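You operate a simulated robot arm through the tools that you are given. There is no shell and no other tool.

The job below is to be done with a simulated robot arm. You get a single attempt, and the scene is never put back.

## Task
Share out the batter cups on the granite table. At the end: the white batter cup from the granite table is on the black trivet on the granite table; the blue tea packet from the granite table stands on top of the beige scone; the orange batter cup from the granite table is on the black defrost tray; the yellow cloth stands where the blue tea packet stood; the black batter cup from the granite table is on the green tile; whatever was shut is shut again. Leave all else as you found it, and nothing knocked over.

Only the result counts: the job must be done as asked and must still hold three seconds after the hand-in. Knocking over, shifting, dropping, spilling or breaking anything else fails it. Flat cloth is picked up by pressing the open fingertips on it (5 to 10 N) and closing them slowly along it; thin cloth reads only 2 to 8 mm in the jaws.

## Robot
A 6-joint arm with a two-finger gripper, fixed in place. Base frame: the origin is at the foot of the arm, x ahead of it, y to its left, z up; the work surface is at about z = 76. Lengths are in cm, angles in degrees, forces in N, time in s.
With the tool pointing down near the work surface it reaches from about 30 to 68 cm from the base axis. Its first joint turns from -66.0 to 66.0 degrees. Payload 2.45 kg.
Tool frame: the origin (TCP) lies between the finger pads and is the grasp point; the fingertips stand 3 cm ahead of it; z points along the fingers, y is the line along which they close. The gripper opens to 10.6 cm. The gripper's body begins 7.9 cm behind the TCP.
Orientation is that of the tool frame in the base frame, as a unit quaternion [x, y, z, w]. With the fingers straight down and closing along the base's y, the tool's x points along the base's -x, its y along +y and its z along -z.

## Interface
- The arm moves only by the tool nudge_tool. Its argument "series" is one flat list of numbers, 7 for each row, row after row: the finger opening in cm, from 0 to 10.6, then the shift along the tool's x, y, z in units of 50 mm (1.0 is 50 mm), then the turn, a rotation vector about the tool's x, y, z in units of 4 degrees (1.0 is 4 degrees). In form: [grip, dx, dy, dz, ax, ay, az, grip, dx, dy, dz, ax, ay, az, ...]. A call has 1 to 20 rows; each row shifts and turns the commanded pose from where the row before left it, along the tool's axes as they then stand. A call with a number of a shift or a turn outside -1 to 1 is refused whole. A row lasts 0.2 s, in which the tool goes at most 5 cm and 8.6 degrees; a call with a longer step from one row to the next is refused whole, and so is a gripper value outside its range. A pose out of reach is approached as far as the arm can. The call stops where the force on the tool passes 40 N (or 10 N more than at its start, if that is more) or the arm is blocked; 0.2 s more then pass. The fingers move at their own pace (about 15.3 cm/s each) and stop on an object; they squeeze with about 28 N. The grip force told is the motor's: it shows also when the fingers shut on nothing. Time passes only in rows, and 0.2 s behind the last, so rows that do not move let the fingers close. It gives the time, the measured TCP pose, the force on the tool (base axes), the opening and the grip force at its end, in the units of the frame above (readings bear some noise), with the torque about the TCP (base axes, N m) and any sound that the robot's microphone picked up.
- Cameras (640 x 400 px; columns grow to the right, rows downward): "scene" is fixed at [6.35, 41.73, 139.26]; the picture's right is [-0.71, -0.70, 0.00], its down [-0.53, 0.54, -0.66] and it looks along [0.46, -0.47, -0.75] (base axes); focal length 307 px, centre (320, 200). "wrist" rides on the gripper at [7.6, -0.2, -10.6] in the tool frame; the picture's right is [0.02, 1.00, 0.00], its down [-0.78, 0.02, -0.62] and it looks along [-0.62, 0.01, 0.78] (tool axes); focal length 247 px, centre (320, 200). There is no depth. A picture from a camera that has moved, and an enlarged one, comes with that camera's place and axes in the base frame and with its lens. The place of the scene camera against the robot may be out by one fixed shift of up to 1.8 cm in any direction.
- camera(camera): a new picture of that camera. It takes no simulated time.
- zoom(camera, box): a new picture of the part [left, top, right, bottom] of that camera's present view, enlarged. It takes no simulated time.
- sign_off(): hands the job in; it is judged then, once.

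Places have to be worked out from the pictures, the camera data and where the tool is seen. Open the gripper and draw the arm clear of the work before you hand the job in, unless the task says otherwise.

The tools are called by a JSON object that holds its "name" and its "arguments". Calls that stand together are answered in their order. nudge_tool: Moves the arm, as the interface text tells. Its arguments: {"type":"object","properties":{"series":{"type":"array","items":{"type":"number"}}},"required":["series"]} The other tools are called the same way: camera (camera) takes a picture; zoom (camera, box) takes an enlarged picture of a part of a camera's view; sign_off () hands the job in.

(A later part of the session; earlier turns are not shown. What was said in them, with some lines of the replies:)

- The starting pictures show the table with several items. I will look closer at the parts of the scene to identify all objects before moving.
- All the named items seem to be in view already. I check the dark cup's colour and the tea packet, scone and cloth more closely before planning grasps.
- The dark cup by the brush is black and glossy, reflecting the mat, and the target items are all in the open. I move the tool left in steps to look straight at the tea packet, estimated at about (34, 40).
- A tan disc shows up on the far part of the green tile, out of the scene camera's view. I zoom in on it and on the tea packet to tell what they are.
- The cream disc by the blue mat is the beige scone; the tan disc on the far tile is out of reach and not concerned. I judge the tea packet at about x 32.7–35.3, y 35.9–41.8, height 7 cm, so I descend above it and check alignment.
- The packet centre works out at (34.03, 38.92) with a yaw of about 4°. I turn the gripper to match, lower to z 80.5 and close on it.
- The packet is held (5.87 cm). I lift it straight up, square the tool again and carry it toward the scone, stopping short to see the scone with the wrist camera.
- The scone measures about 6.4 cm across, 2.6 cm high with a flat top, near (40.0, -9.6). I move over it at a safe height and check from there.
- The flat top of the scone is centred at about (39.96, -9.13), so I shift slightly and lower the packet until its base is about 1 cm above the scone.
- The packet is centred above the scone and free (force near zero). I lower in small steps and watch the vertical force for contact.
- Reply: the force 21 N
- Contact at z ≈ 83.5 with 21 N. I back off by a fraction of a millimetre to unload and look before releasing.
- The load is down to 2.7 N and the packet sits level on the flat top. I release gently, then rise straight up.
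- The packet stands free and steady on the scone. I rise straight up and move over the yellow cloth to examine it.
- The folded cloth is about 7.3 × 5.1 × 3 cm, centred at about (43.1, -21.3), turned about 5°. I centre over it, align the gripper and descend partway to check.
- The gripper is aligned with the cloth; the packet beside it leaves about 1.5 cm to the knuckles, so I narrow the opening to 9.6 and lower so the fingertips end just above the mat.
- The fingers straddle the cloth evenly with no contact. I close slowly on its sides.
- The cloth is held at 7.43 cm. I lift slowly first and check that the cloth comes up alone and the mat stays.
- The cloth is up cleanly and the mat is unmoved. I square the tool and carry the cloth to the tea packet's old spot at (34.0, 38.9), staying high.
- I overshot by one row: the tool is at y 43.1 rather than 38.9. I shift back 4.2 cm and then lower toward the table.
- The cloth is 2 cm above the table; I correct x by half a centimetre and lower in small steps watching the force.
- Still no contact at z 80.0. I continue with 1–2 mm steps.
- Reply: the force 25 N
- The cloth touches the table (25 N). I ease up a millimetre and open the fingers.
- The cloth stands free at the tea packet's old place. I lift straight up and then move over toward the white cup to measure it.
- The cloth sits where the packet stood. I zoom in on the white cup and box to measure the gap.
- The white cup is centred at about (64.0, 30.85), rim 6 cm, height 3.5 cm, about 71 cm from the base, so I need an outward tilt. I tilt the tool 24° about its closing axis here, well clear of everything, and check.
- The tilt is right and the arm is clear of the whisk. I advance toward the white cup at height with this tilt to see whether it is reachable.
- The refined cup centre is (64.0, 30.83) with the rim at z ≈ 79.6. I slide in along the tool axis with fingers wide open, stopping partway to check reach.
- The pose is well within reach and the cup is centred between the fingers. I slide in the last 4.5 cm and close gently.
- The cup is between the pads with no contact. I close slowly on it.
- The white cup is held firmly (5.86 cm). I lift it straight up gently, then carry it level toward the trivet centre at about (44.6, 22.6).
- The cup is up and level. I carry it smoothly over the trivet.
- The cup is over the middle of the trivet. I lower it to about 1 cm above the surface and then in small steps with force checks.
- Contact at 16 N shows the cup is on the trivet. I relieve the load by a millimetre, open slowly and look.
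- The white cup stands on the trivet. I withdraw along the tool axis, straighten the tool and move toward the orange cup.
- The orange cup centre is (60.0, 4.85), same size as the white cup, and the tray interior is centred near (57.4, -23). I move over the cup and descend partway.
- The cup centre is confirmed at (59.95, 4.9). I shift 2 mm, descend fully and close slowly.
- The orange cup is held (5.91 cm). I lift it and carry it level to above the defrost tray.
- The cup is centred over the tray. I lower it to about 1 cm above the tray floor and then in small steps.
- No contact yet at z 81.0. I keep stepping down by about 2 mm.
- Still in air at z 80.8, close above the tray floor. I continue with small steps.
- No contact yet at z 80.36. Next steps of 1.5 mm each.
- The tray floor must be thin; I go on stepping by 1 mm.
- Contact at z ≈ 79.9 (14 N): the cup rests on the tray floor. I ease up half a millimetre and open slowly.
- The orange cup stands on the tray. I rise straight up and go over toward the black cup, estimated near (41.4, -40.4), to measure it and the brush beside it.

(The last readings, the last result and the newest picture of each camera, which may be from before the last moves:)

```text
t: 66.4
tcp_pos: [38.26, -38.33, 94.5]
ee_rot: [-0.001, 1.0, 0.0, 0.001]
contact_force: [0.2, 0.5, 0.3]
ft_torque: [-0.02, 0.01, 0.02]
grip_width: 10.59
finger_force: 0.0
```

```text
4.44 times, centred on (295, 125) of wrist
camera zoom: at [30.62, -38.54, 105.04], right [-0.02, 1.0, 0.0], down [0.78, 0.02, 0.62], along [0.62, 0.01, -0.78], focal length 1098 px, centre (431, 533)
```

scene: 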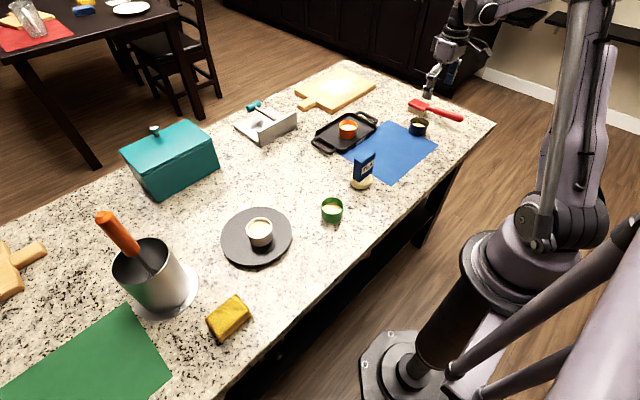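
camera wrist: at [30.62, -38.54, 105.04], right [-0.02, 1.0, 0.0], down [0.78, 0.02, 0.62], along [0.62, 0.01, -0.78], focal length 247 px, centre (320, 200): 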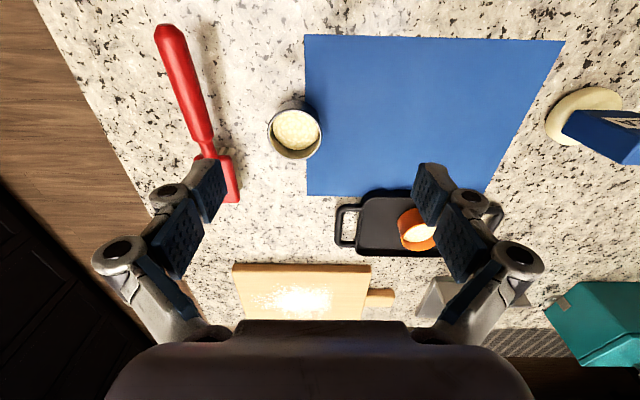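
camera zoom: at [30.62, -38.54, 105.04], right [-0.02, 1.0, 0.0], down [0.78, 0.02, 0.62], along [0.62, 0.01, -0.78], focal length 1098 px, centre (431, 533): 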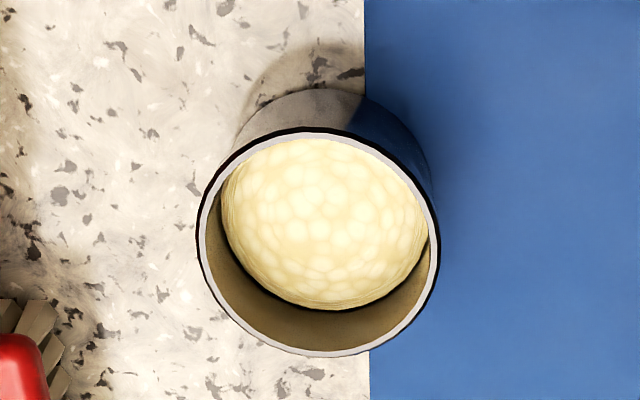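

The black cup is centred at (42.0, -41.2), with the brush well to its side. Before lifting it I test, with the empty gripper, that the tile spot near (36.8, 55.5) can be reached pointing straight down, travelling high and clear of the whisk.

{"name": "nudge_tool", "arguments": {"series": [10.6, 0, 0.7, -0.2, 0, 0, 0, 10.6, 0, 0.95, 0, 0, 0, 0, 10.6, 0, 0.97, 0, 0, 0, 0, 10.6, 0, 0.97, 0, 0, 0, 0, 10.6, 0, 0.97, 0, 0, 0, 0, 10.6, 0, 0.97, 0, 0, 0, 0, 10.6, 0, 0.97, 0, 0, 0, 0, 10.6, 0, 0.97, 0, 0, 0, 0, 10.6, 0, 0.97, 0, 0, 0, 0, 10.6, 0, 0.97, 0, 0, 0, 0, 10.6, 0.24, 0.95, 0, 0, 0, 0, 10.6, 0.24, 0.95, 0, 0, 0, 0, 10.6, 0.24, 0.95, 0, 0, 0, 0, 10.6, 0.24, 0.95, 0, 0, 0, 0, 10.6, 0.24, 0.95, 0, 0, 0, 0, 10.6, 0.24, 0.95, 0, 0, 0, 0, 10.6, 0, 0.7, 0, 0, 0, 0, 10.6, 0, 0, 0, 0, 0, 0]}}

{"name": "camera", "arguments": {"camera": "wrist"}}

{"name": "camera", "arguments": {"camera": "scene"}}

```text
t: 70.2
tcp_pos: [30.92, 40.52, 95.63]
ee_rot: [0.0, 1.0, 0.0, 0.001]
contact_force: [-0.4, 0.1, 0.5]
ft_torque: [0.03, 0.01, -0.02]
grip_width: 10.62
finger_force: 0.0
```

```text
taken
camera wrist: at [23.23, 40.36, 106.29], right [-0.02, 1.0, 0.0], down [0.78, 0.02, 0.62], along [0.62, 0.01, -0.78], focal length 247 px, centre (320, 200)
```

wrist: 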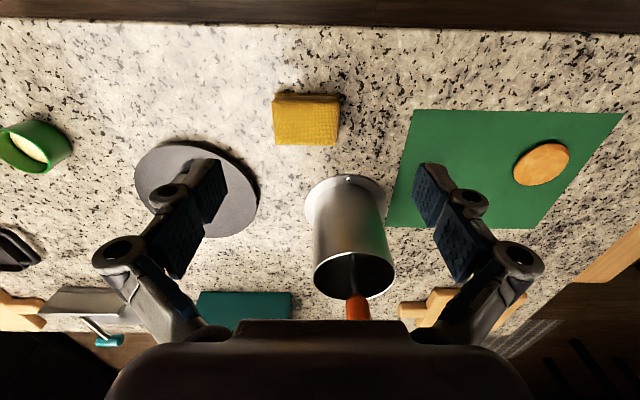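

```text
taken
```

scene: 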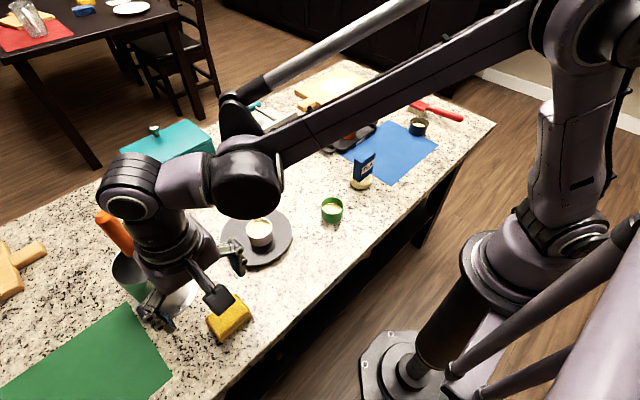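

The tile corner nearest is at about (33.1, 51.8), spanning x 33–53. I extend to (36.8, 55.5) at height and then lower with the empty gripper to test reach.

{"name": "nudge_tool", "arguments": {"series": [10.6, -0.29, 0.75, 0, 0, 0, 0, 10.6, -0.29, 0.75, 0, 0, 0, 0, 10.6, -0.3, 0.75, 0, 0, 0, 0, 10.6, -0.3, 0.75, 0, 0, 0, 0, 10.6, 0, 0, 0.8, 0, 0, 0, 10.6, 0, 0, 0.8, 0, 0, 0, 10.6, 0, 0, 0.6, 0, 0, 0, 10.6, 0, 0, 0, 0, 0, 0]}}

{"name": "camera", "arguments": {"camera": "wrist"}}

{"name": "camera", "arguments": {"camera": "scene"}}

```text
t: 72.0
tcp_pos: [37.09, 55.4, 84.34]
ee_rot: [0.0, 1.0, 0.0, 0.001]
contact_force: [0.8, 0.1, 0.6]
ft_torque: [0.0, -0.01, -0.01]
grip_width: 10.62
finger_force: 0.1
```

```text
taken
camera wrist: at [29.43, 55.26, 95.04], right [-0.02, 1.0, 0.0], down [0.78, 0.02, 0.62], along [0.62, 0.01, -0.78], focal length 247 px, centre (320, 200)
```

wrist: 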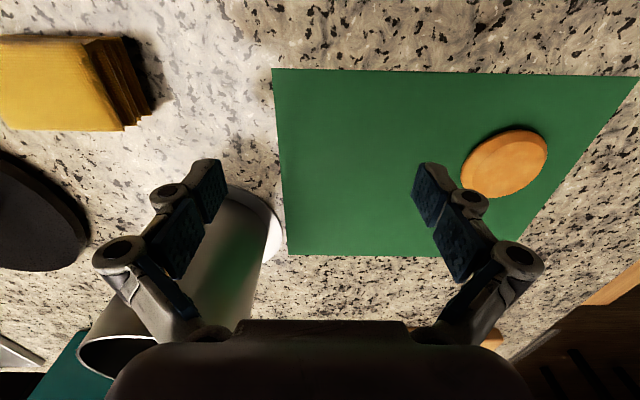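

```text
taken
```

scene: 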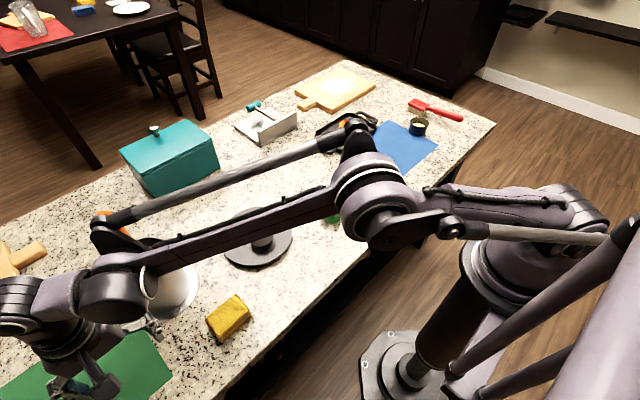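

The spot is reachable straight down. I check that the forearm keeps clear of the whisk and crock.

{"name": "zoom", "arguments": {"camera": "scene", "box": [0, 190, 240, 400]}}

{"name": "zoom", "arguments": {"camera": "wrist", "box": [60, 150, 340, 400]}}

```text
1.90 times, centred on (120, 295) of scene
camera zoom: at [6.35, 41.73, 139.26], right [-0.71, -0.7, 0.0], down [-0.53, 0.54, -0.66], along [0.46, -0.47, -0.75], focal length 584 px, centre (701, 19)
```

zoom: 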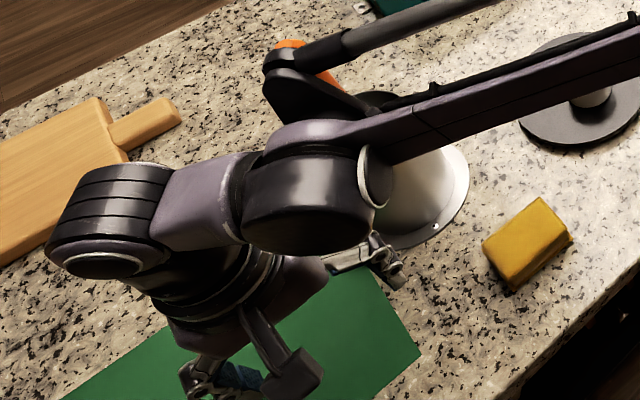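

```text
1.60 times, centred on (200, 275) of wrist
camera zoom: at [29.43, 55.26, 95.04], right [-0.02, 1.0, 0.0], down [0.78, 0.02, 0.62], along [0.62, 0.01, -0.78], focal length 395 px, centre (512, 80)
```

zoom: 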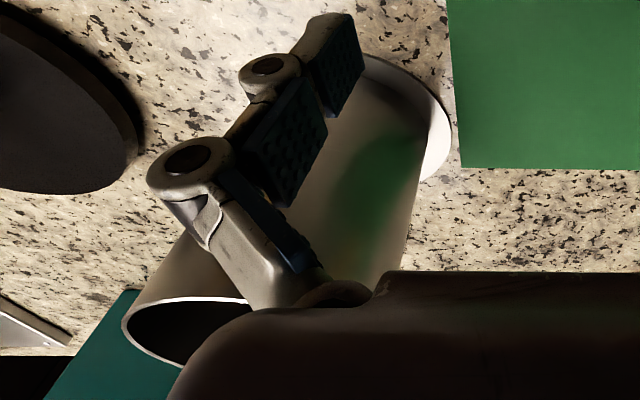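

The forearm is about 19 cm from the whisk, so the pose is safe. I lower 3 cm more to confirm reach at placing height.

{"name": "nudge_tool", "arguments": {"series": [10.6, 0, 0, 0.4, 0, 0, 0, 10.6, 0, 0, 0.25, 0, 0, 0, 10.6, 0, 0, 0, 0, 0, 0]}}

```text
t: 72.8
tcp_pos: [37.17, 55.56, 81.11]
ee_rot: [0.0, 1.0, 0.0, 0.001]
contact_force: [-0.3, -0.3, -0.8]
ft_torque: [-0.01, 0.01, 0.01]
grip_width: 10.62
finger_force: 0.0
```

The placing pose is confirmed. I go up and back along the same safe path toward the black cup.

{"name": "nudge_tool", "arguments": {"series": [10.6, 0, 0, -0.6, 0, 0, 0, 10.6, 0, 0, -0.9, 0, 0, 0, 10.6, 0, 0, -0.9, 0, 0, 0, 10.6, 0, 0, -0.5, 0, 0, 0, 10.6, 0.3, -0.75, 0, 0, 0, 0, 10.6, 0.3, -0.75, 0, 0, 0, 0, 10.6, 0.3, -0.75, 0, 0, 0, 0, 10.6, 0.3, -0.75, 0, 0, 0, 0, 10.6, -0.24, -0.95, 0, 0, 0, 0, 10.6, -0.24, -0.95, 0, 0, 0, 0, 10.6, -0.24, -0.95, 0, 0, 0, 0, 10.6, -0.24, -0.95, 0, 0, 0, 0, 10.6, -0.24, -0.95, 0, 0, 0, 0, 10.6, -0.24, -0.95, 0, 0, 0, 0, 10.6, 0, 0, 0, 0, 0, 0]}}

{"name": "nudge_tool", "arguments": {"series": [10.6, 0, -0.8, 0, 0, 0, 0, 10.6, 0, -0.97, 0, 0, 0, 0, 10.6, 0, -0.97, 0, 0, 0, 0, 10.6, 0, -0.97, 0, 0, 0, 0, 10.6, 0, -0.97, 0, 0, 0, 0, 10.6, 0, -0.97, 0, 0, 0, 0, 10.6, 0, -0.97, 0, 0, 0, 0, 10.6, 0, -0.97, 0, 0, 0, 0, 10.6, 0, -0.97, 0, 0, 0, 0, 10.6, 0, -0.97, 0, 0, 0, 0, 10.6, 0, -0.5, 0, 0, 0, 0, 10.6, 0, 0, 0, 0, 0, 0]}}

{"name": "camera", "arguments": {"camera": "wrist"}}

{"name": "camera", "arguments": {"camera": "scene"}}

```text
t: 76.0
tcp_pos: [38.45, 12.06, 95.71]
ee_rot: [-0.001, 1.0, 0.001, 0.001]
contact_force: [-0.2, 0.7, -0.6]
ft_torque: [-0.04, 0.0, -0.03]
grip_width: 10.6
finger_force: 0.1
```

```text
t: 78.6
tcp_pos: [38.17, -38.2, 95.77]
ee_rot: [0.001, 1.0, 0.0, 0.001]
contact_force: [1.0, 1.1, -0.2]
ft_torque: [-0.01, 0.01, -0.01]
grip_width: 10.61
finger_force: 0.0
```

```text
taken
camera wrist: at [30.51, -38.43, 106.44], right [-0.02, 1.0, 0.0], down [0.78, 0.02, 0.62], along [0.62, 0.01, -0.78], focal length 247 px, centre (320, 200)
```

wrist: 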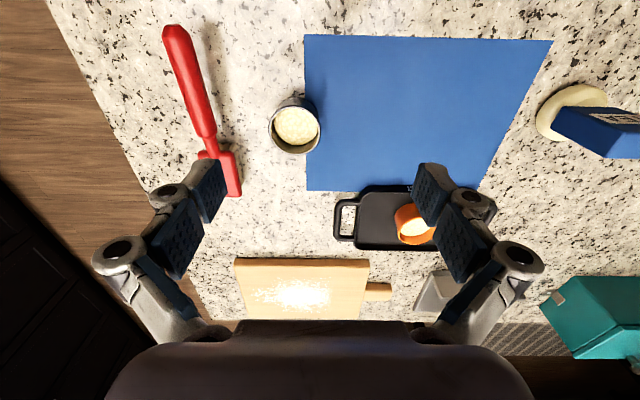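

```text
taken
```

scene: 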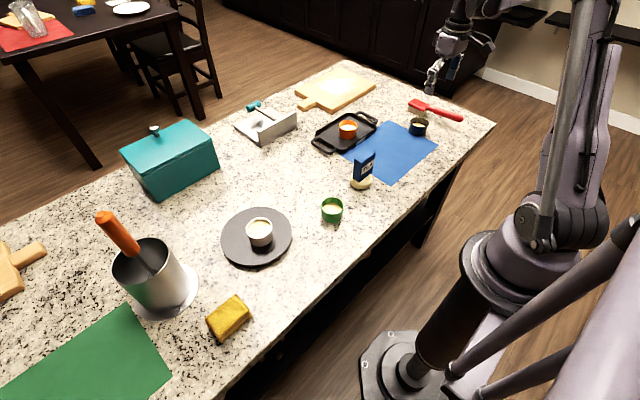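

All placed items are as I left them. I move over the black cup at (42.0, -41.2) and descend partway with a narrower opening.

{"name": "nudge_tool", "arguments": {"series": [9.4, -0.257, -0.2, 0.5, 0, 0, 0, 9.4, -0.257, -0.2, 0.6, 0, 0, 0, 9.4, -0.256, -0.2, 0.6, 0, 0, 0, 9.4, 0, 0, 0, 0, 0, 0]}}

{"name": "camera", "arguments": {"camera": "wrist"}}

{"name": "zoom", "arguments": {"camera": "scene", "box": [370, 50, 490, 160]}}

```text
t: 79.6
tcp_pos: [41.97, -41.01, 87.23]
ee_rot: [0.0, 1.0, 0.0, 0.001]
contact_force: [-0.2, 0.2, 0.2]
ft_torque: [0.04, 0.0, 0.02]
grip_width: 9.39
finger_force: 0.0
```

```text
taken
camera wrist: at [34.36, -41.27, 97.91], right [-0.02, 1.0, 0.0], down [0.78, 0.02, 0.62], along [0.62, 0.01, -0.78], focal length 247 px, centre (320, 200)
```

wrist: 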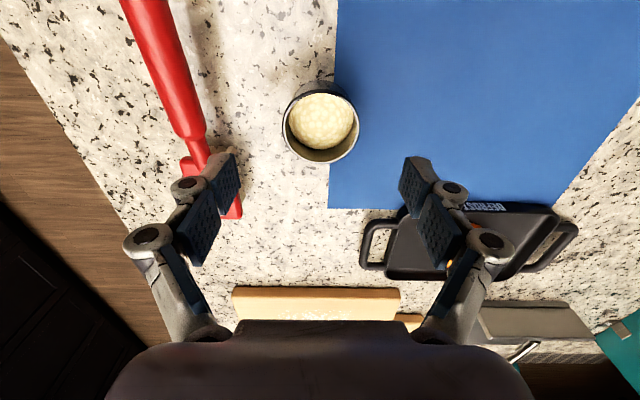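

```text
3.64 times, centred on (430, 105) of scene
camera zoom: at [6.35, 41.73, 139.26], right [-0.71, -0.7, 0.0], down [-0.53, 0.54, -0.66], along [0.46, -0.47, -0.75], focal length 1116 px, centre (-80, 546)
```

zoom: 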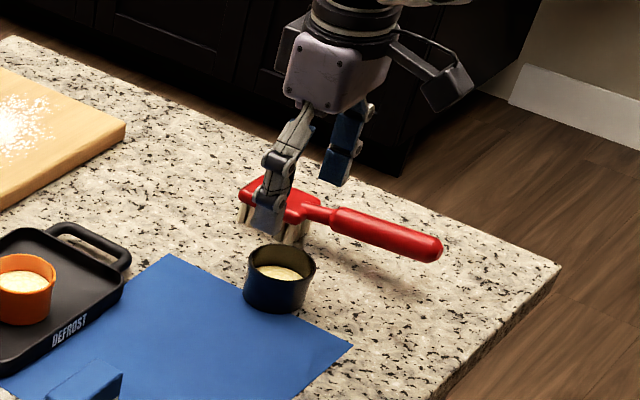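

The cup is centred to within about 1.5 mm. I correct, descend to z 79.8 and close slowly.

{"name": "nudge_tool", "arguments": {"series": [9.4, -0.02, -0.025, 0.4, 0, 0, 0, 9.4, 0, 0, 0.6, 0, 0, 0, 9.4, 0, 0, 0.48, 0, 0, 0, 9.4, 0, 0, 0, 0, 0, 0, 8.2, 0, 0, 0, 0, 0, 0, 7.2, 0, 0, 0, 0, 0, 0, 6.5, 0, 0, 0, 0, 0, 0, 6.1, 0, 0, 0, 0, 0, 0, 5.7, 0, 0, 0, 0, 0, 0, 5.2, 0, 0, 0, 0, 0, 0, 5.2, 0, 0, 0, 0, 0, 0]}}

{"name": "camera", "arguments": {"camera": "wrist"}}

{"name": "zoom", "arguments": {"camera": "scene", "box": [370, 50, 490, 160]}}

```text
t: 82.0
tcp_pos: [42.15, -41.02, 79.78]
ee_rot: [0.0, 1.0, -0.001, 0.0]
contact_force: [-0.2, 0.8, 5.0]
ft_torque: [0.02, 0.03, -0.05]
grip_width: 5.87
finger_force: 27.7
```

```text
taken
camera wrist: at [34.45, -41.28, 90.51], right [-0.02, 1.0, 0.0], down [0.78, 0.02, 0.62], along [0.62, 0.01, -0.78], focal length 247 px, centre (320, 200)
```

wrist: 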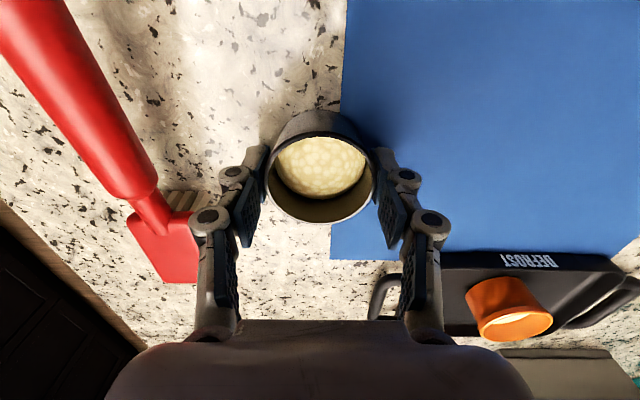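

```text
3.64 times, centred on (430, 105) of scene
camera zoom: at [6.34, 41.74, 139.25], right [-0.71, -0.7, 0.0], down [-0.53, 0.54, -0.66], along [0.46, -0.47, -0.75], focal length 1116 px, centre (-80, 546)
```

zoom: 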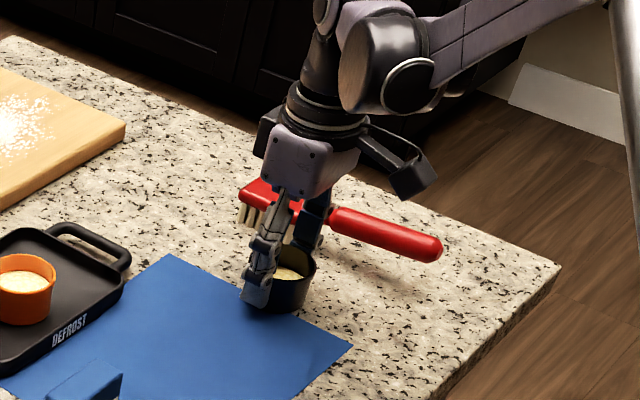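

The black cup is held (5.87 cm). I lift it straight up and check that mat and brush stay put.

{"name": "nudge_tool", "arguments": {"series": [5.2, 0, 0, -0.1, 0, 0, 0, 5.2, 0, 0, -0.3, 0, 0, 0, 5.2, 0, 0, -0.6, 0, 0, 0, 5.2, 0, 0, -0.8, 0, 0, 0, 5.2, 0, 0, -0.8, 0, 0, 0, 5.2, 0, 0, -0.4, 0, 0, 0, 5.2, 0, 0, -0.2, 0, 0, 0, 5.2, 0, 0, 0, 0, 0, 0]}}

{"name": "camera", "arguments": {"camera": "wrist"}}

{"name": "camera", "arguments": {"camera": "scene"}}

```text
t: 83.8
tcp_pos: [42.16, -41.16, 96.02]
ee_rot: [0.0, 1.0, -0.001, 0.001]
contact_force: [0.9, 0.3, -1.1]
ft_torque: [0.01, 0.01, 0.0]
grip_width: 5.84
finger_force: 28.1
```

```text
taken
camera wrist: at [34.45, -41.3, 106.61], right [-0.02, 1.0, 0.0], down [0.78, 0.02, 0.62], along [0.62, 0.01, -0.78], focal length 247 px, centre (320, 200)
```

wrist: 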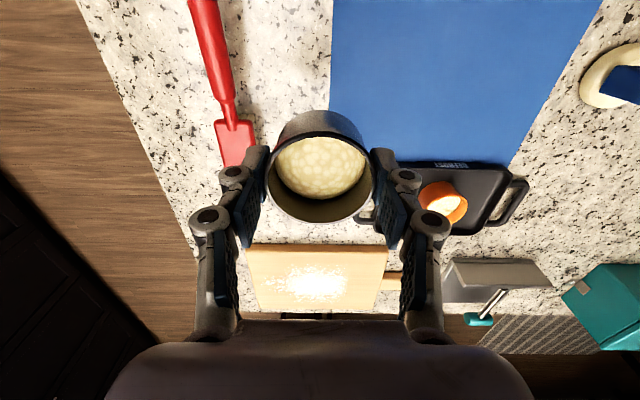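

```text
taken
```

scene: 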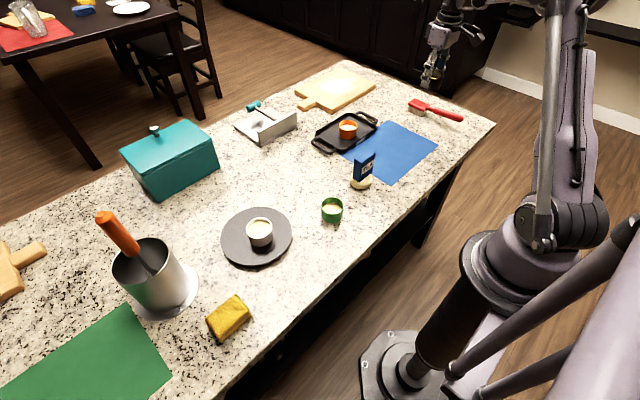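

The cup is up alone; brush and mat are unchanged. I carry it smoothly across, at height, to about (38.4, 12) first.

{"name": "nudge_tool", "arguments": {"series": [5.2, 0.05, 0.3, 0, 0, 0, 0, 5.2, 0.05, 0.6, 0, 0, 0, 0, 5.2, 0.05, 0.8, 0, 0, 0, 0, 5.2, 0.05, 0.8, 0, 0, 0, 0, 5.2, 0.05, 0.8, 0, 0, 0, 0, 5.2, 0.05, 0.8, 0, 0, 0, 0, 5.2, 0.05, 0.8, 0, 0, 0, 0, 5.2, 0.05, 0.8, 0, 0, 0, 0, 5.2, 0.05, 0.8, 0, 0, 0, 0, 5.2, 0.05, 0.8, 0, 0, 0, 0, 5.2, 0.05, 0.8, 0, 0, 0, 0, 5.2, 0.05, 0.8, 0, 0, 0, 0, 5.2, 0.05, 0.8, 0, 0, 0, 0, 5.2, 0.05, 0.6, 0, 0, 0, 0, 5.2, 0.05, 0.3, 0, 0, 0, 0, 5.2, 0, 0, 0, 0, 0, 0]}}

{"name": "camera", "arguments": {"camera": "wrist"}}

```text
t: 87.2
tcp_pos: [38.17, 11.84, 95.63]
ee_rot: [0.0, 1.0, 0.0, 0.001]
contact_force: [-0.8, 0.1, -0.3]
ft_torque: [0.01, 0.02, 0.04]
grip_width: 5.86
finger_force: 27.8
```

```text
taken
camera wrist: at [30.62, 11.6, 106.36], right [-0.02, 1.0, 0.0], down [0.78, 0.02, 0.62], along [0.62, 0.01, -0.78], focal length 247 px, centre (320, 200)
```

wrist: 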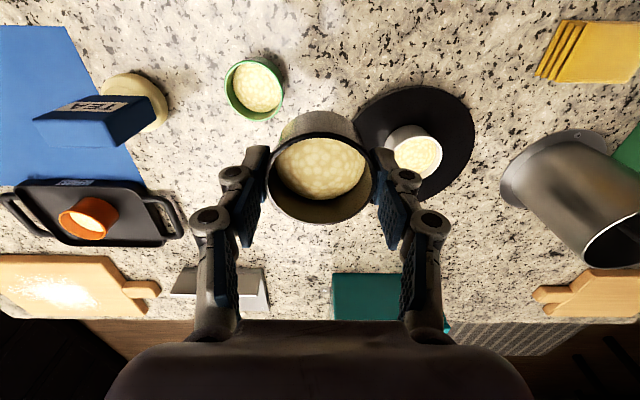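

The cup is steady. I go on along the tested path around the whisk to above the tile at about (37.1, 56.0).

{"name": "nudge_tool", "arguments": {"series": [5.2, 0.086, 0.344, 0, 0, 0, 0, 5.2, 0.173, 0.689, 0, 0, 0, 0, 5.2, 0.23, 0.918, 0, 0, 0, 0, 5.2, 0.23, 0.918, 0, 0, 0, 0, 5.2, 0.23, 0.918, 0, 0, 0, 0, 5.2, 0.23, 0.918, 0, 0, 0, 0, 5.2, 0.173, 0.689, 0, 0, 0, 0, 5.2, 0.086, 0.344, 0, 0, 0, 0, 5.2, -0.122, 0.31, 0, 0, 0, 0, 5.2, -0.244, 0.62, 0, 0, 0, 0, 5.2, -0.244, 0.62, 0, 0, 0, 0, 5.2, -0.244, 0.62, 0, 0, 0, 0, 5.2, -0.244, 0.62, 0, 0, 0, 0, 5.2, -0.122, 0.31, 0, 0, 0, 0, 5.2, 0, 0, 0, 0, 0, 0]}}

{"name": "camera", "arguments": {"camera": "wrist"}}

{"name": "camera", "arguments": {"camera": "scene"}}

```text
t: 90.4
tcp_pos: [37.29, 56.08, 95.81]
ee_rot: [0.0, 1.0, 0.0, 0.001]
contact_force: [0.2, 0.4, -1.0]
ft_torque: [0.01, -0.01, -0.01]
grip_width: 5.85
finger_force: 28.1
```

```text
taken
camera wrist: at [29.5, 55.89, 106.5], right [-0.02, 1.0, 0.0], down [0.78, 0.02, 0.62], along [0.62, 0.01, -0.78], focal length 247 px, centre (320, 200)
```

wrist: 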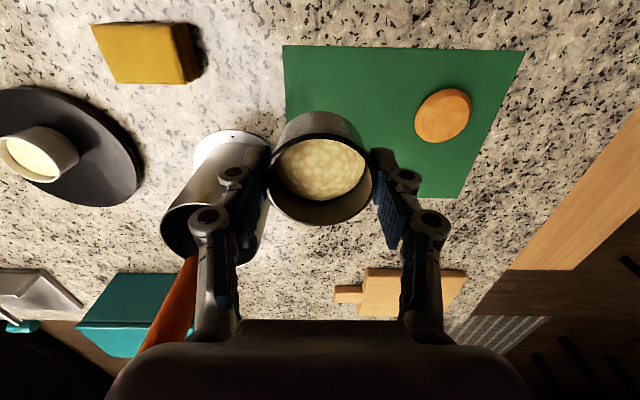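

```text
taken
```

scene: 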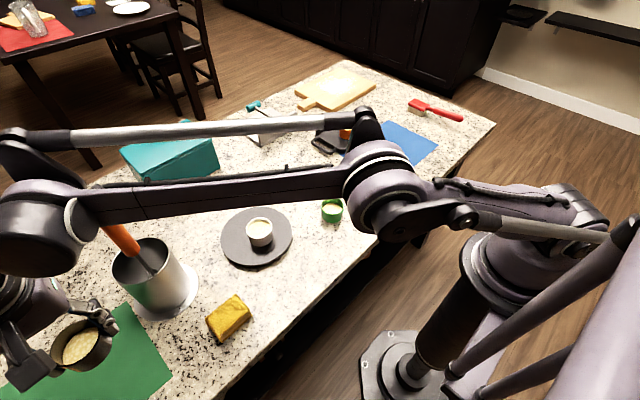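

The cup is over the tile. I lower smoothly to about 2 cm above it and check.

{"name": "nudge_tool", "arguments": {"series": [5.2, 0, 0, 0.3, 0, 0, 0, 5.2, 0, 0, 0.6, 0, 0, 0, 5.2, 0, 0, 0.7, 0, 0, 0, 5.2, 0, 0, 0.6, 0, 0, 0, 5.2, 0, 0, 0.4, 0, 0, 0, 5.2, 0, 0, 0.2, 0, 0, 0, 5.2, 0, 0, 0, 0, 0, 0]}}

{"name": "camera", "arguments": {"camera": "wrist"}}

{"name": "camera", "arguments": {"camera": "scene"}}

```text
t: 92.0
tcp_pos: [37.27, 56.13, 81.91]
ee_rot: [0.0, 1.0, 0.001, 0.001]
contact_force: [-0.2, 0.2, -1.4]
ft_torque: [-0.02, -0.02, -0.02]
grip_width: 5.85
finger_force: 27.9
```

```text
taken
camera wrist: at [29.62, 55.9, 92.53], right [-0.02, 1.0, 0.0], down [0.78, 0.02, 0.62], along [0.62, 0.01, -0.78], focal length 247 px, centre (320, 200)
```

wrist: 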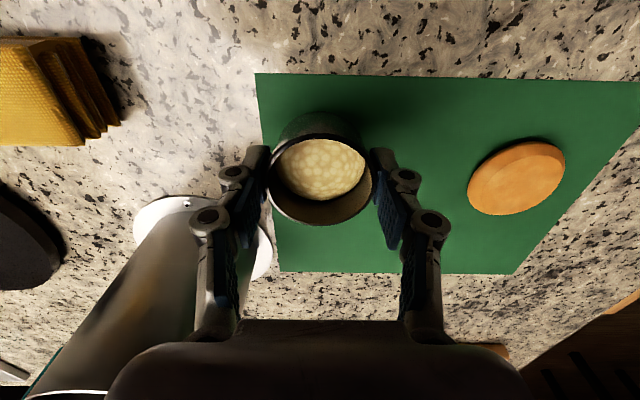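

```text
taken
```

scene: 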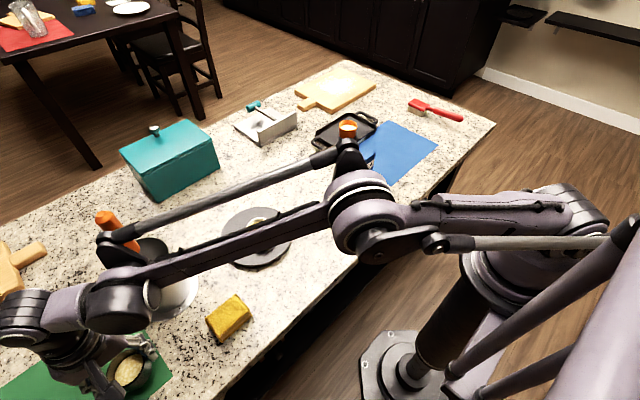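

The cup's base will land about 1.5 cm inside the tile's edges. I lower in small steps with force checks.

{"name": "nudge_tool", "arguments": {"series": [5.2, 0, 0, 0.12, 0, 0, 0, 5.2, 0, 0, 0.08, 0, 0, 0, 5.2, 0, 0, 0, 0, 0, 0]}}

{"name": "nudge_tool", "arguments": {"series": [5.2, 0, 0, 0.04, 0, 0, 0, 5.2, 0, 0, 0, 0, 0, 0]}}

```text
t: 92.8
tcp_pos: [37.29, 56.04, 80.98]
ee_rot: [0.0, 1.0, 0.0, 0.001]
contact_force: [0.5, 0.6, -1.0]
ft_torque: [-0.01, -0.01, -0.02]
grip_width: 5.88
finger_force: 28.1
```

```text
t: 93.4
tcp_pos: [37.32, 55.93, 80.74]
ee_rot: [0.0, 1.0, 0.0, 0.001]
contact_force: [0.4, -0.2, -1.6]
ft_torque: [0.03, 0.02, 0.02]
grip_width: 5.9
finger_force: 28.0
```

Still free at z 80.74; I keep stepping by 2 mm.

{"name": "nudge_tool", "arguments": {"series": [5.2, 0, 0, 0.04, 0, 0, 0, 5.2, 0, 0, 0, 0, 0, 0]}}

{"name": "nudge_tool", "arguments": {"series": [5.2, 0, 0, 0.04, 0, 0, 0, 5.2, 0, 0, 0, 0, 0, 0]}}

```text
t: 94.0
tcp_pos: [37.36, 55.96, 80.36]
ee_rot: [0.0, 1.0, 0.001, 0.001]
contact_force: [-0.4, -0.2, -0.5]
ft_torque: [0.0, 0.03, -0.01]
grip_width: 5.84
finger_force: 28.2
```

```text
t: 94.6
tcp_pos: [37.25, 56.03, 80.29]
ee_rot: [0.001, 1.0, 0.001, 0.001]
contact_force: [0.4, -0.6, -1.0]
ft_torque: [0.03, 0.0, -0.02]
grip_width: 5.87
finger_force: 28.1
```

No contact at z 80.3; next steps of 1–1.5 mm.

{"name": "nudge_tool", "arguments": {"series": [5.2, 0, 0, 0.03, 0, 0, 0, 5.2, 0, 0, 0, 0, 0, 0]}}

{"name": "nudge_tool", "arguments": {"series": [5.2, 0, 0, 0.025, 0, 0, 0, 5.2, 0, 0, 0, 0, 0, 0]}}

```text
t: 95.2
tcp_pos: [37.31, 55.99, 80.02]
ee_rot: [0.0, 1.0, -0.001, 0.001]
contact_force: [-0.2, -0.6, -1.6]
ft_torque: [-0.02, -0.01, -0.03]
grip_width: 5.85
finger_force: 28.0
```

```text
t: 95.8
tcp_pos: [37.33, 55.96, 80.01]
ee_rot: [0.0, 1.0, 0.0, 0.001]
contact_force: [1.3, 0.6, -1.4]
ft_torque: [-0.02, 0.01, 0.04]
grip_width: 5.88
finger_force: 28.3
```

Still no contact; I go on in 1 mm steps.

{"name": "nudge_tool", "arguments": {"series": [5.2, 0, 0, 0.02, 0, 0, 0, 5.2, 0, 0, 0, 0, 0, 0]}}

{"name": "nudge_tool", "arguments": {"series": [5.2, 0, 0, 0.02, 0, 0, 0, 5.2, 0, 0, 0, 0, 0, 0]}}

```text
t: 96.4
tcp_pos: [37.36, 55.99, 79.98]
ee_rot: [0.0, 1.0, -0.001, 0.001]
contact_force: [0.2, -0.1, -1.6]
ft_torque: [-0.03, 0.01, 0.04]
grip_width: 5.92
finger_force: 28.0
```

```text
t: 97.0
tcp_pos: [37.29, 56.03, 79.94]
ee_rot: [0.001, 1.0, 0.0, 0.001]
contact_force: [-0.5, -0.4, 0.7]
ft_torque: [0.0, -0.02, -0.01]
grip_width: 5.89
finger_force: 28.8
```

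The vertical force just changed from -1.5 to +0.7 N, so the cup is touching. One more half-millimetre step to confirm.

{"name": "nudge_tool", "arguments": {"series": [5.2, 0, 0, 0.012, 0, 0, 0, 5.2, 0, 0, 0, 0, 0, 0]}}

{"name": "camera", "arguments": {"camera": "wrist"}}

```text
t: 97.6
tcp_pos: [37.2, 55.95, 79.85]
ee_rot: [0.0, 1.0, -0.001, 0.001]
contact_force: [-1.3, -1.5, 12.8]
ft_torque: [-0.05, 0.0, -0.05]
grip_width: 5.87
finger_force: 28.0
```

```text
taken
camera wrist: at [29.62, 55.8, 90.5], right [-0.02, 1.0, 0.0], down [0.78, 0.02, 0.62], along [0.62, 0.01, -0.78], focal length 247 px, centre (320, 200)
```

wrist: 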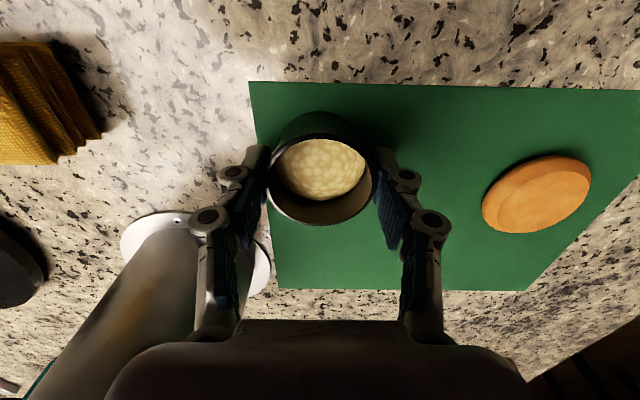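

Contact confirmed (12.8 N) and the cup sits inside the tile edge. I ease off slightly, open slowly and look.

{"name": "nudge_tool", "arguments": {"series": [5.2, 0, 0, -0.012, 0, 0, 0, 6.0, 0, 0, 0, 0, 0, 0, 6.4, 0, 0, 0, 0, 0, 0, 7.2, 0, 0, 0, 0, 0, 0, 8.0, 0, 0, 0, 0, 0, 0, 8.6, 0, 0, 0, 0, 0, 0, 8.6, 0, 0, 0, 0, 0, 0]}}

{"name": "camera", "arguments": {"camera": "wrist"}}

```text
t: 99.2
tcp_pos: [37.39, 56.04, 79.89]
ee_rot: [-0.001, 1.0, 0.001, 0.002]
contact_force: [-0.5, -0.3, -0.3]
ft_torque: [0.05, -0.03, 0.02]
grip_width: 8.59
finger_force: 0.0
```

```text
taken
camera wrist: at [29.64, 55.84, 90.51], right [-0.02, 1.0, 0.0], down [0.78, 0.02, 0.62], along [0.62, 0.01, -0.78], focal length 247 px, centre (320, 200)
```

wrist: 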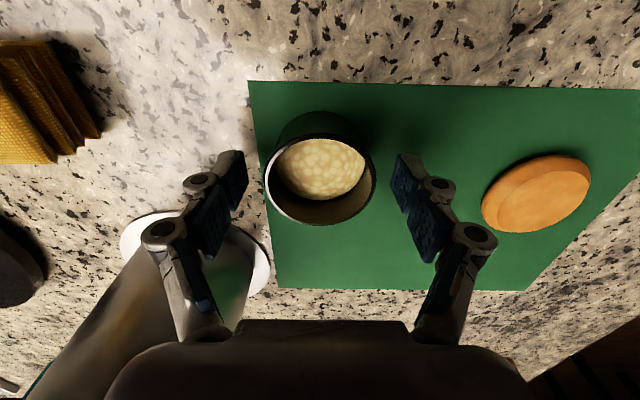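

The black cup stands free on the tile. I rise straight up, retreat along the safe path and take a full look at the table.

{"name": "nudge_tool", "arguments": {"series": [8.6, 0, 0, -0.3, 0, 0, 0, 8.6, 0, 0, -0.8, 0, 0, 0, 8.6, 0, 0, -0.9, 0, 0, 0, 8.6, 0, 0, -0.9, 0, 0, 0, 8.6, 0, 0, -0.3, 0, 0, 0, 10.6, 0.3, -0.75, 0, 0, 0, 0, 10.6, 0.3, -0.75, 0, 0, 0, 0, 10.6, 0.3, -0.75, 0, 0, 0, 0, 10.6, 0.3, -0.75, 0, 0, 0, 0, 10.6, -0.1, -0.95, -0.2, 0, 0, 0, 10.6, -0.1, -0.95, -0.2, 0, 0, 0, 10.6, -0.2, -0.9, -0.3, 0, 0, 0, 10.6, -0.2, -0.9, -0.3, 0, 0, 0, 10.6, -0.2, -0.9, -0.3, 0, 0, 0, 10.6, 0, -0.6, -0.3, 0, 0, 0, 10.6, 0, 0, 0, 0, 0, 0]}}

{"name": "camera", "arguments": {"camera": "wrist"}}

{"name": "camera", "arguments": {"camera": "scene"}}

```text
t: 102.6
tcp_pos: [35.4, 15.11, 103.76]
ee_rot: [0.0, 1.0, 0.0, 0.001]
contact_force: [-0.2, -0.1, -0.3]
ft_torque: [0.05, 0.0, 0.03]
grip_width: 10.6
finger_force: 0.0
```

```text
taken
camera wrist: at [27.71, 14.9, 114.41], right [-0.02, 1.0, 0.0], down [0.78, 0.02, 0.62], along [0.62, 0.01, -0.78], focal length 247 px, centre (320, 200)
```

wrist: 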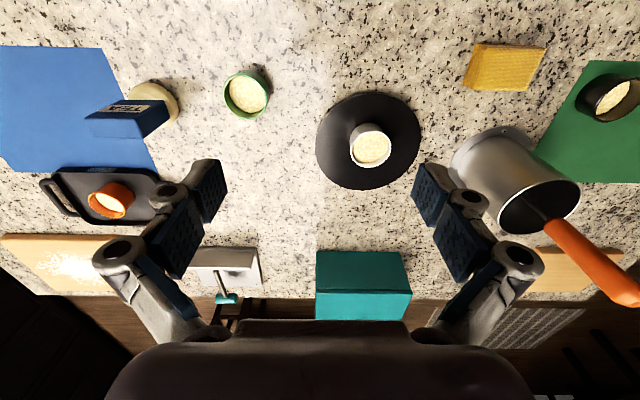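

```text
taken
```

scene: 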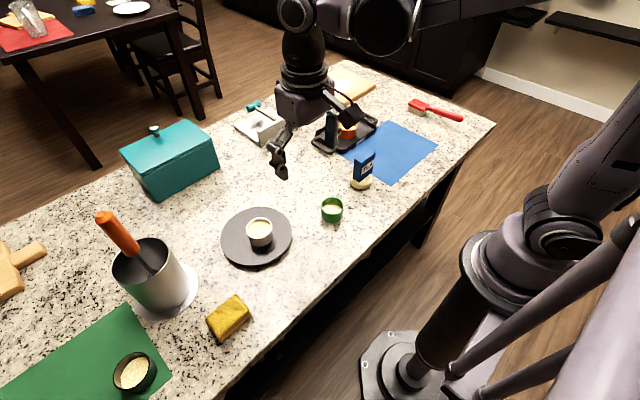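

Everything seems in place. I zoom in on each result for a last check before handing in.

{"name": "zoom", "arguments": {"camera": "scene", "box": [60, 270, 270, 400]}}

{"name": "zoom", "arguments": {"camera": "scene", "box": [300, 90, 470, 230]}}

{"name": "zoom", "arguments": {"camera": "scene", "box": [90, 100, 310, 280]}}

```text
3.05 times, centred on (165, 335) of scene
camera zoom: at [6.35, 41.72, 139.26], right [-0.71, -0.7, 0.0], down [-0.53, 0.54, -0.66], along [0.46, -0.47, -0.75], focal length 935 px, centre (792, -211)
```

zoom: 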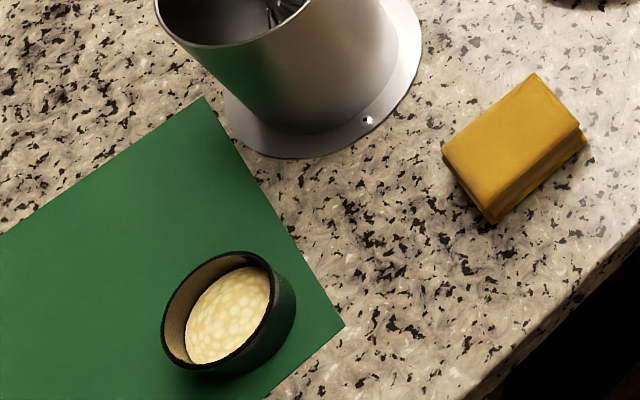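

```text
2.86 times, centred on (385, 160) of scene
camera zoom: at [6.35, 41.72, 139.26], right [-0.71, -0.7, 0.0], down [-0.53, 0.54, -0.66], along [0.46, -0.47, -0.75], focal length 877 px, centre (134, 314)
```

zoom: 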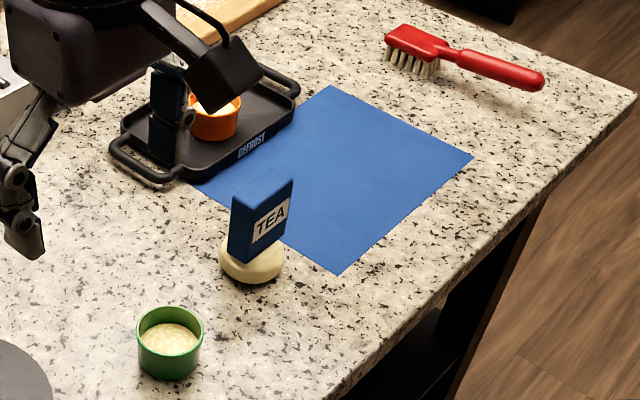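

```text
2.22 times, centred on (200, 190) of scene
camera zoom: at [6.35, 41.72, 139.26], right [-0.71, -0.7, 0.0], down [-0.53, 0.54, -0.66], along [0.46, -0.47, -0.75], focal length 682 px, centre (587, 222)
```

zoom: 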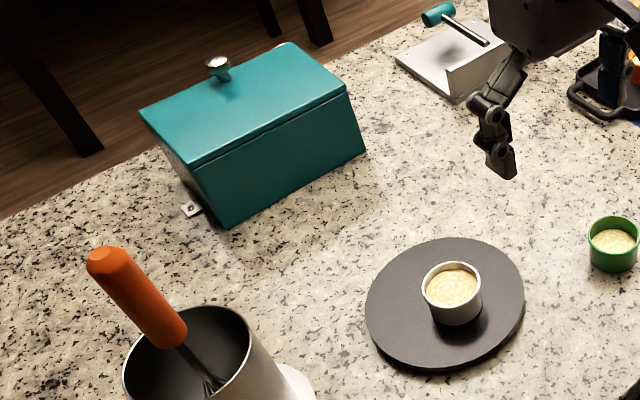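

All five moves are confirmed in the pictures: white cup on trivet, tea packet upright on the scone, orange cup on the tray, cloth at the packet's old spot, and black cup on the tile. The box was never opened, the gripper is open and the arm is clear, so I hand the job in.

{"name": "sign_off", "arguments": {}}

```text
The job is handed in.
```

The job is handed in, and the last pictures showed everything in place with nothing knocked over or spilled. I haven't seen how it was judged.

- **White batter cup:** it is on the black trivet, near the middle.
- **Blue tea packet:** it stands upright on the beige scone. A second round, tan disc lies on the green tile. I took the cream one by the blue mat as the beige scone, since the tan one looks more orange and is out of reach.
- **Orange batter cup:** it is in the middle of the black defrost tray.
- **Yellow cloth:** it stands where the tea packet stood, turned about 4° from the packet's angle.
- **Black batter cup:** it is on the green tile, about 1.5 cm in from the near edges. The arm could not reach much farther onto the tile.
- **Teal box:** I never opened it, so it is still shut.

The gripper is open and the arm is clear of the table.
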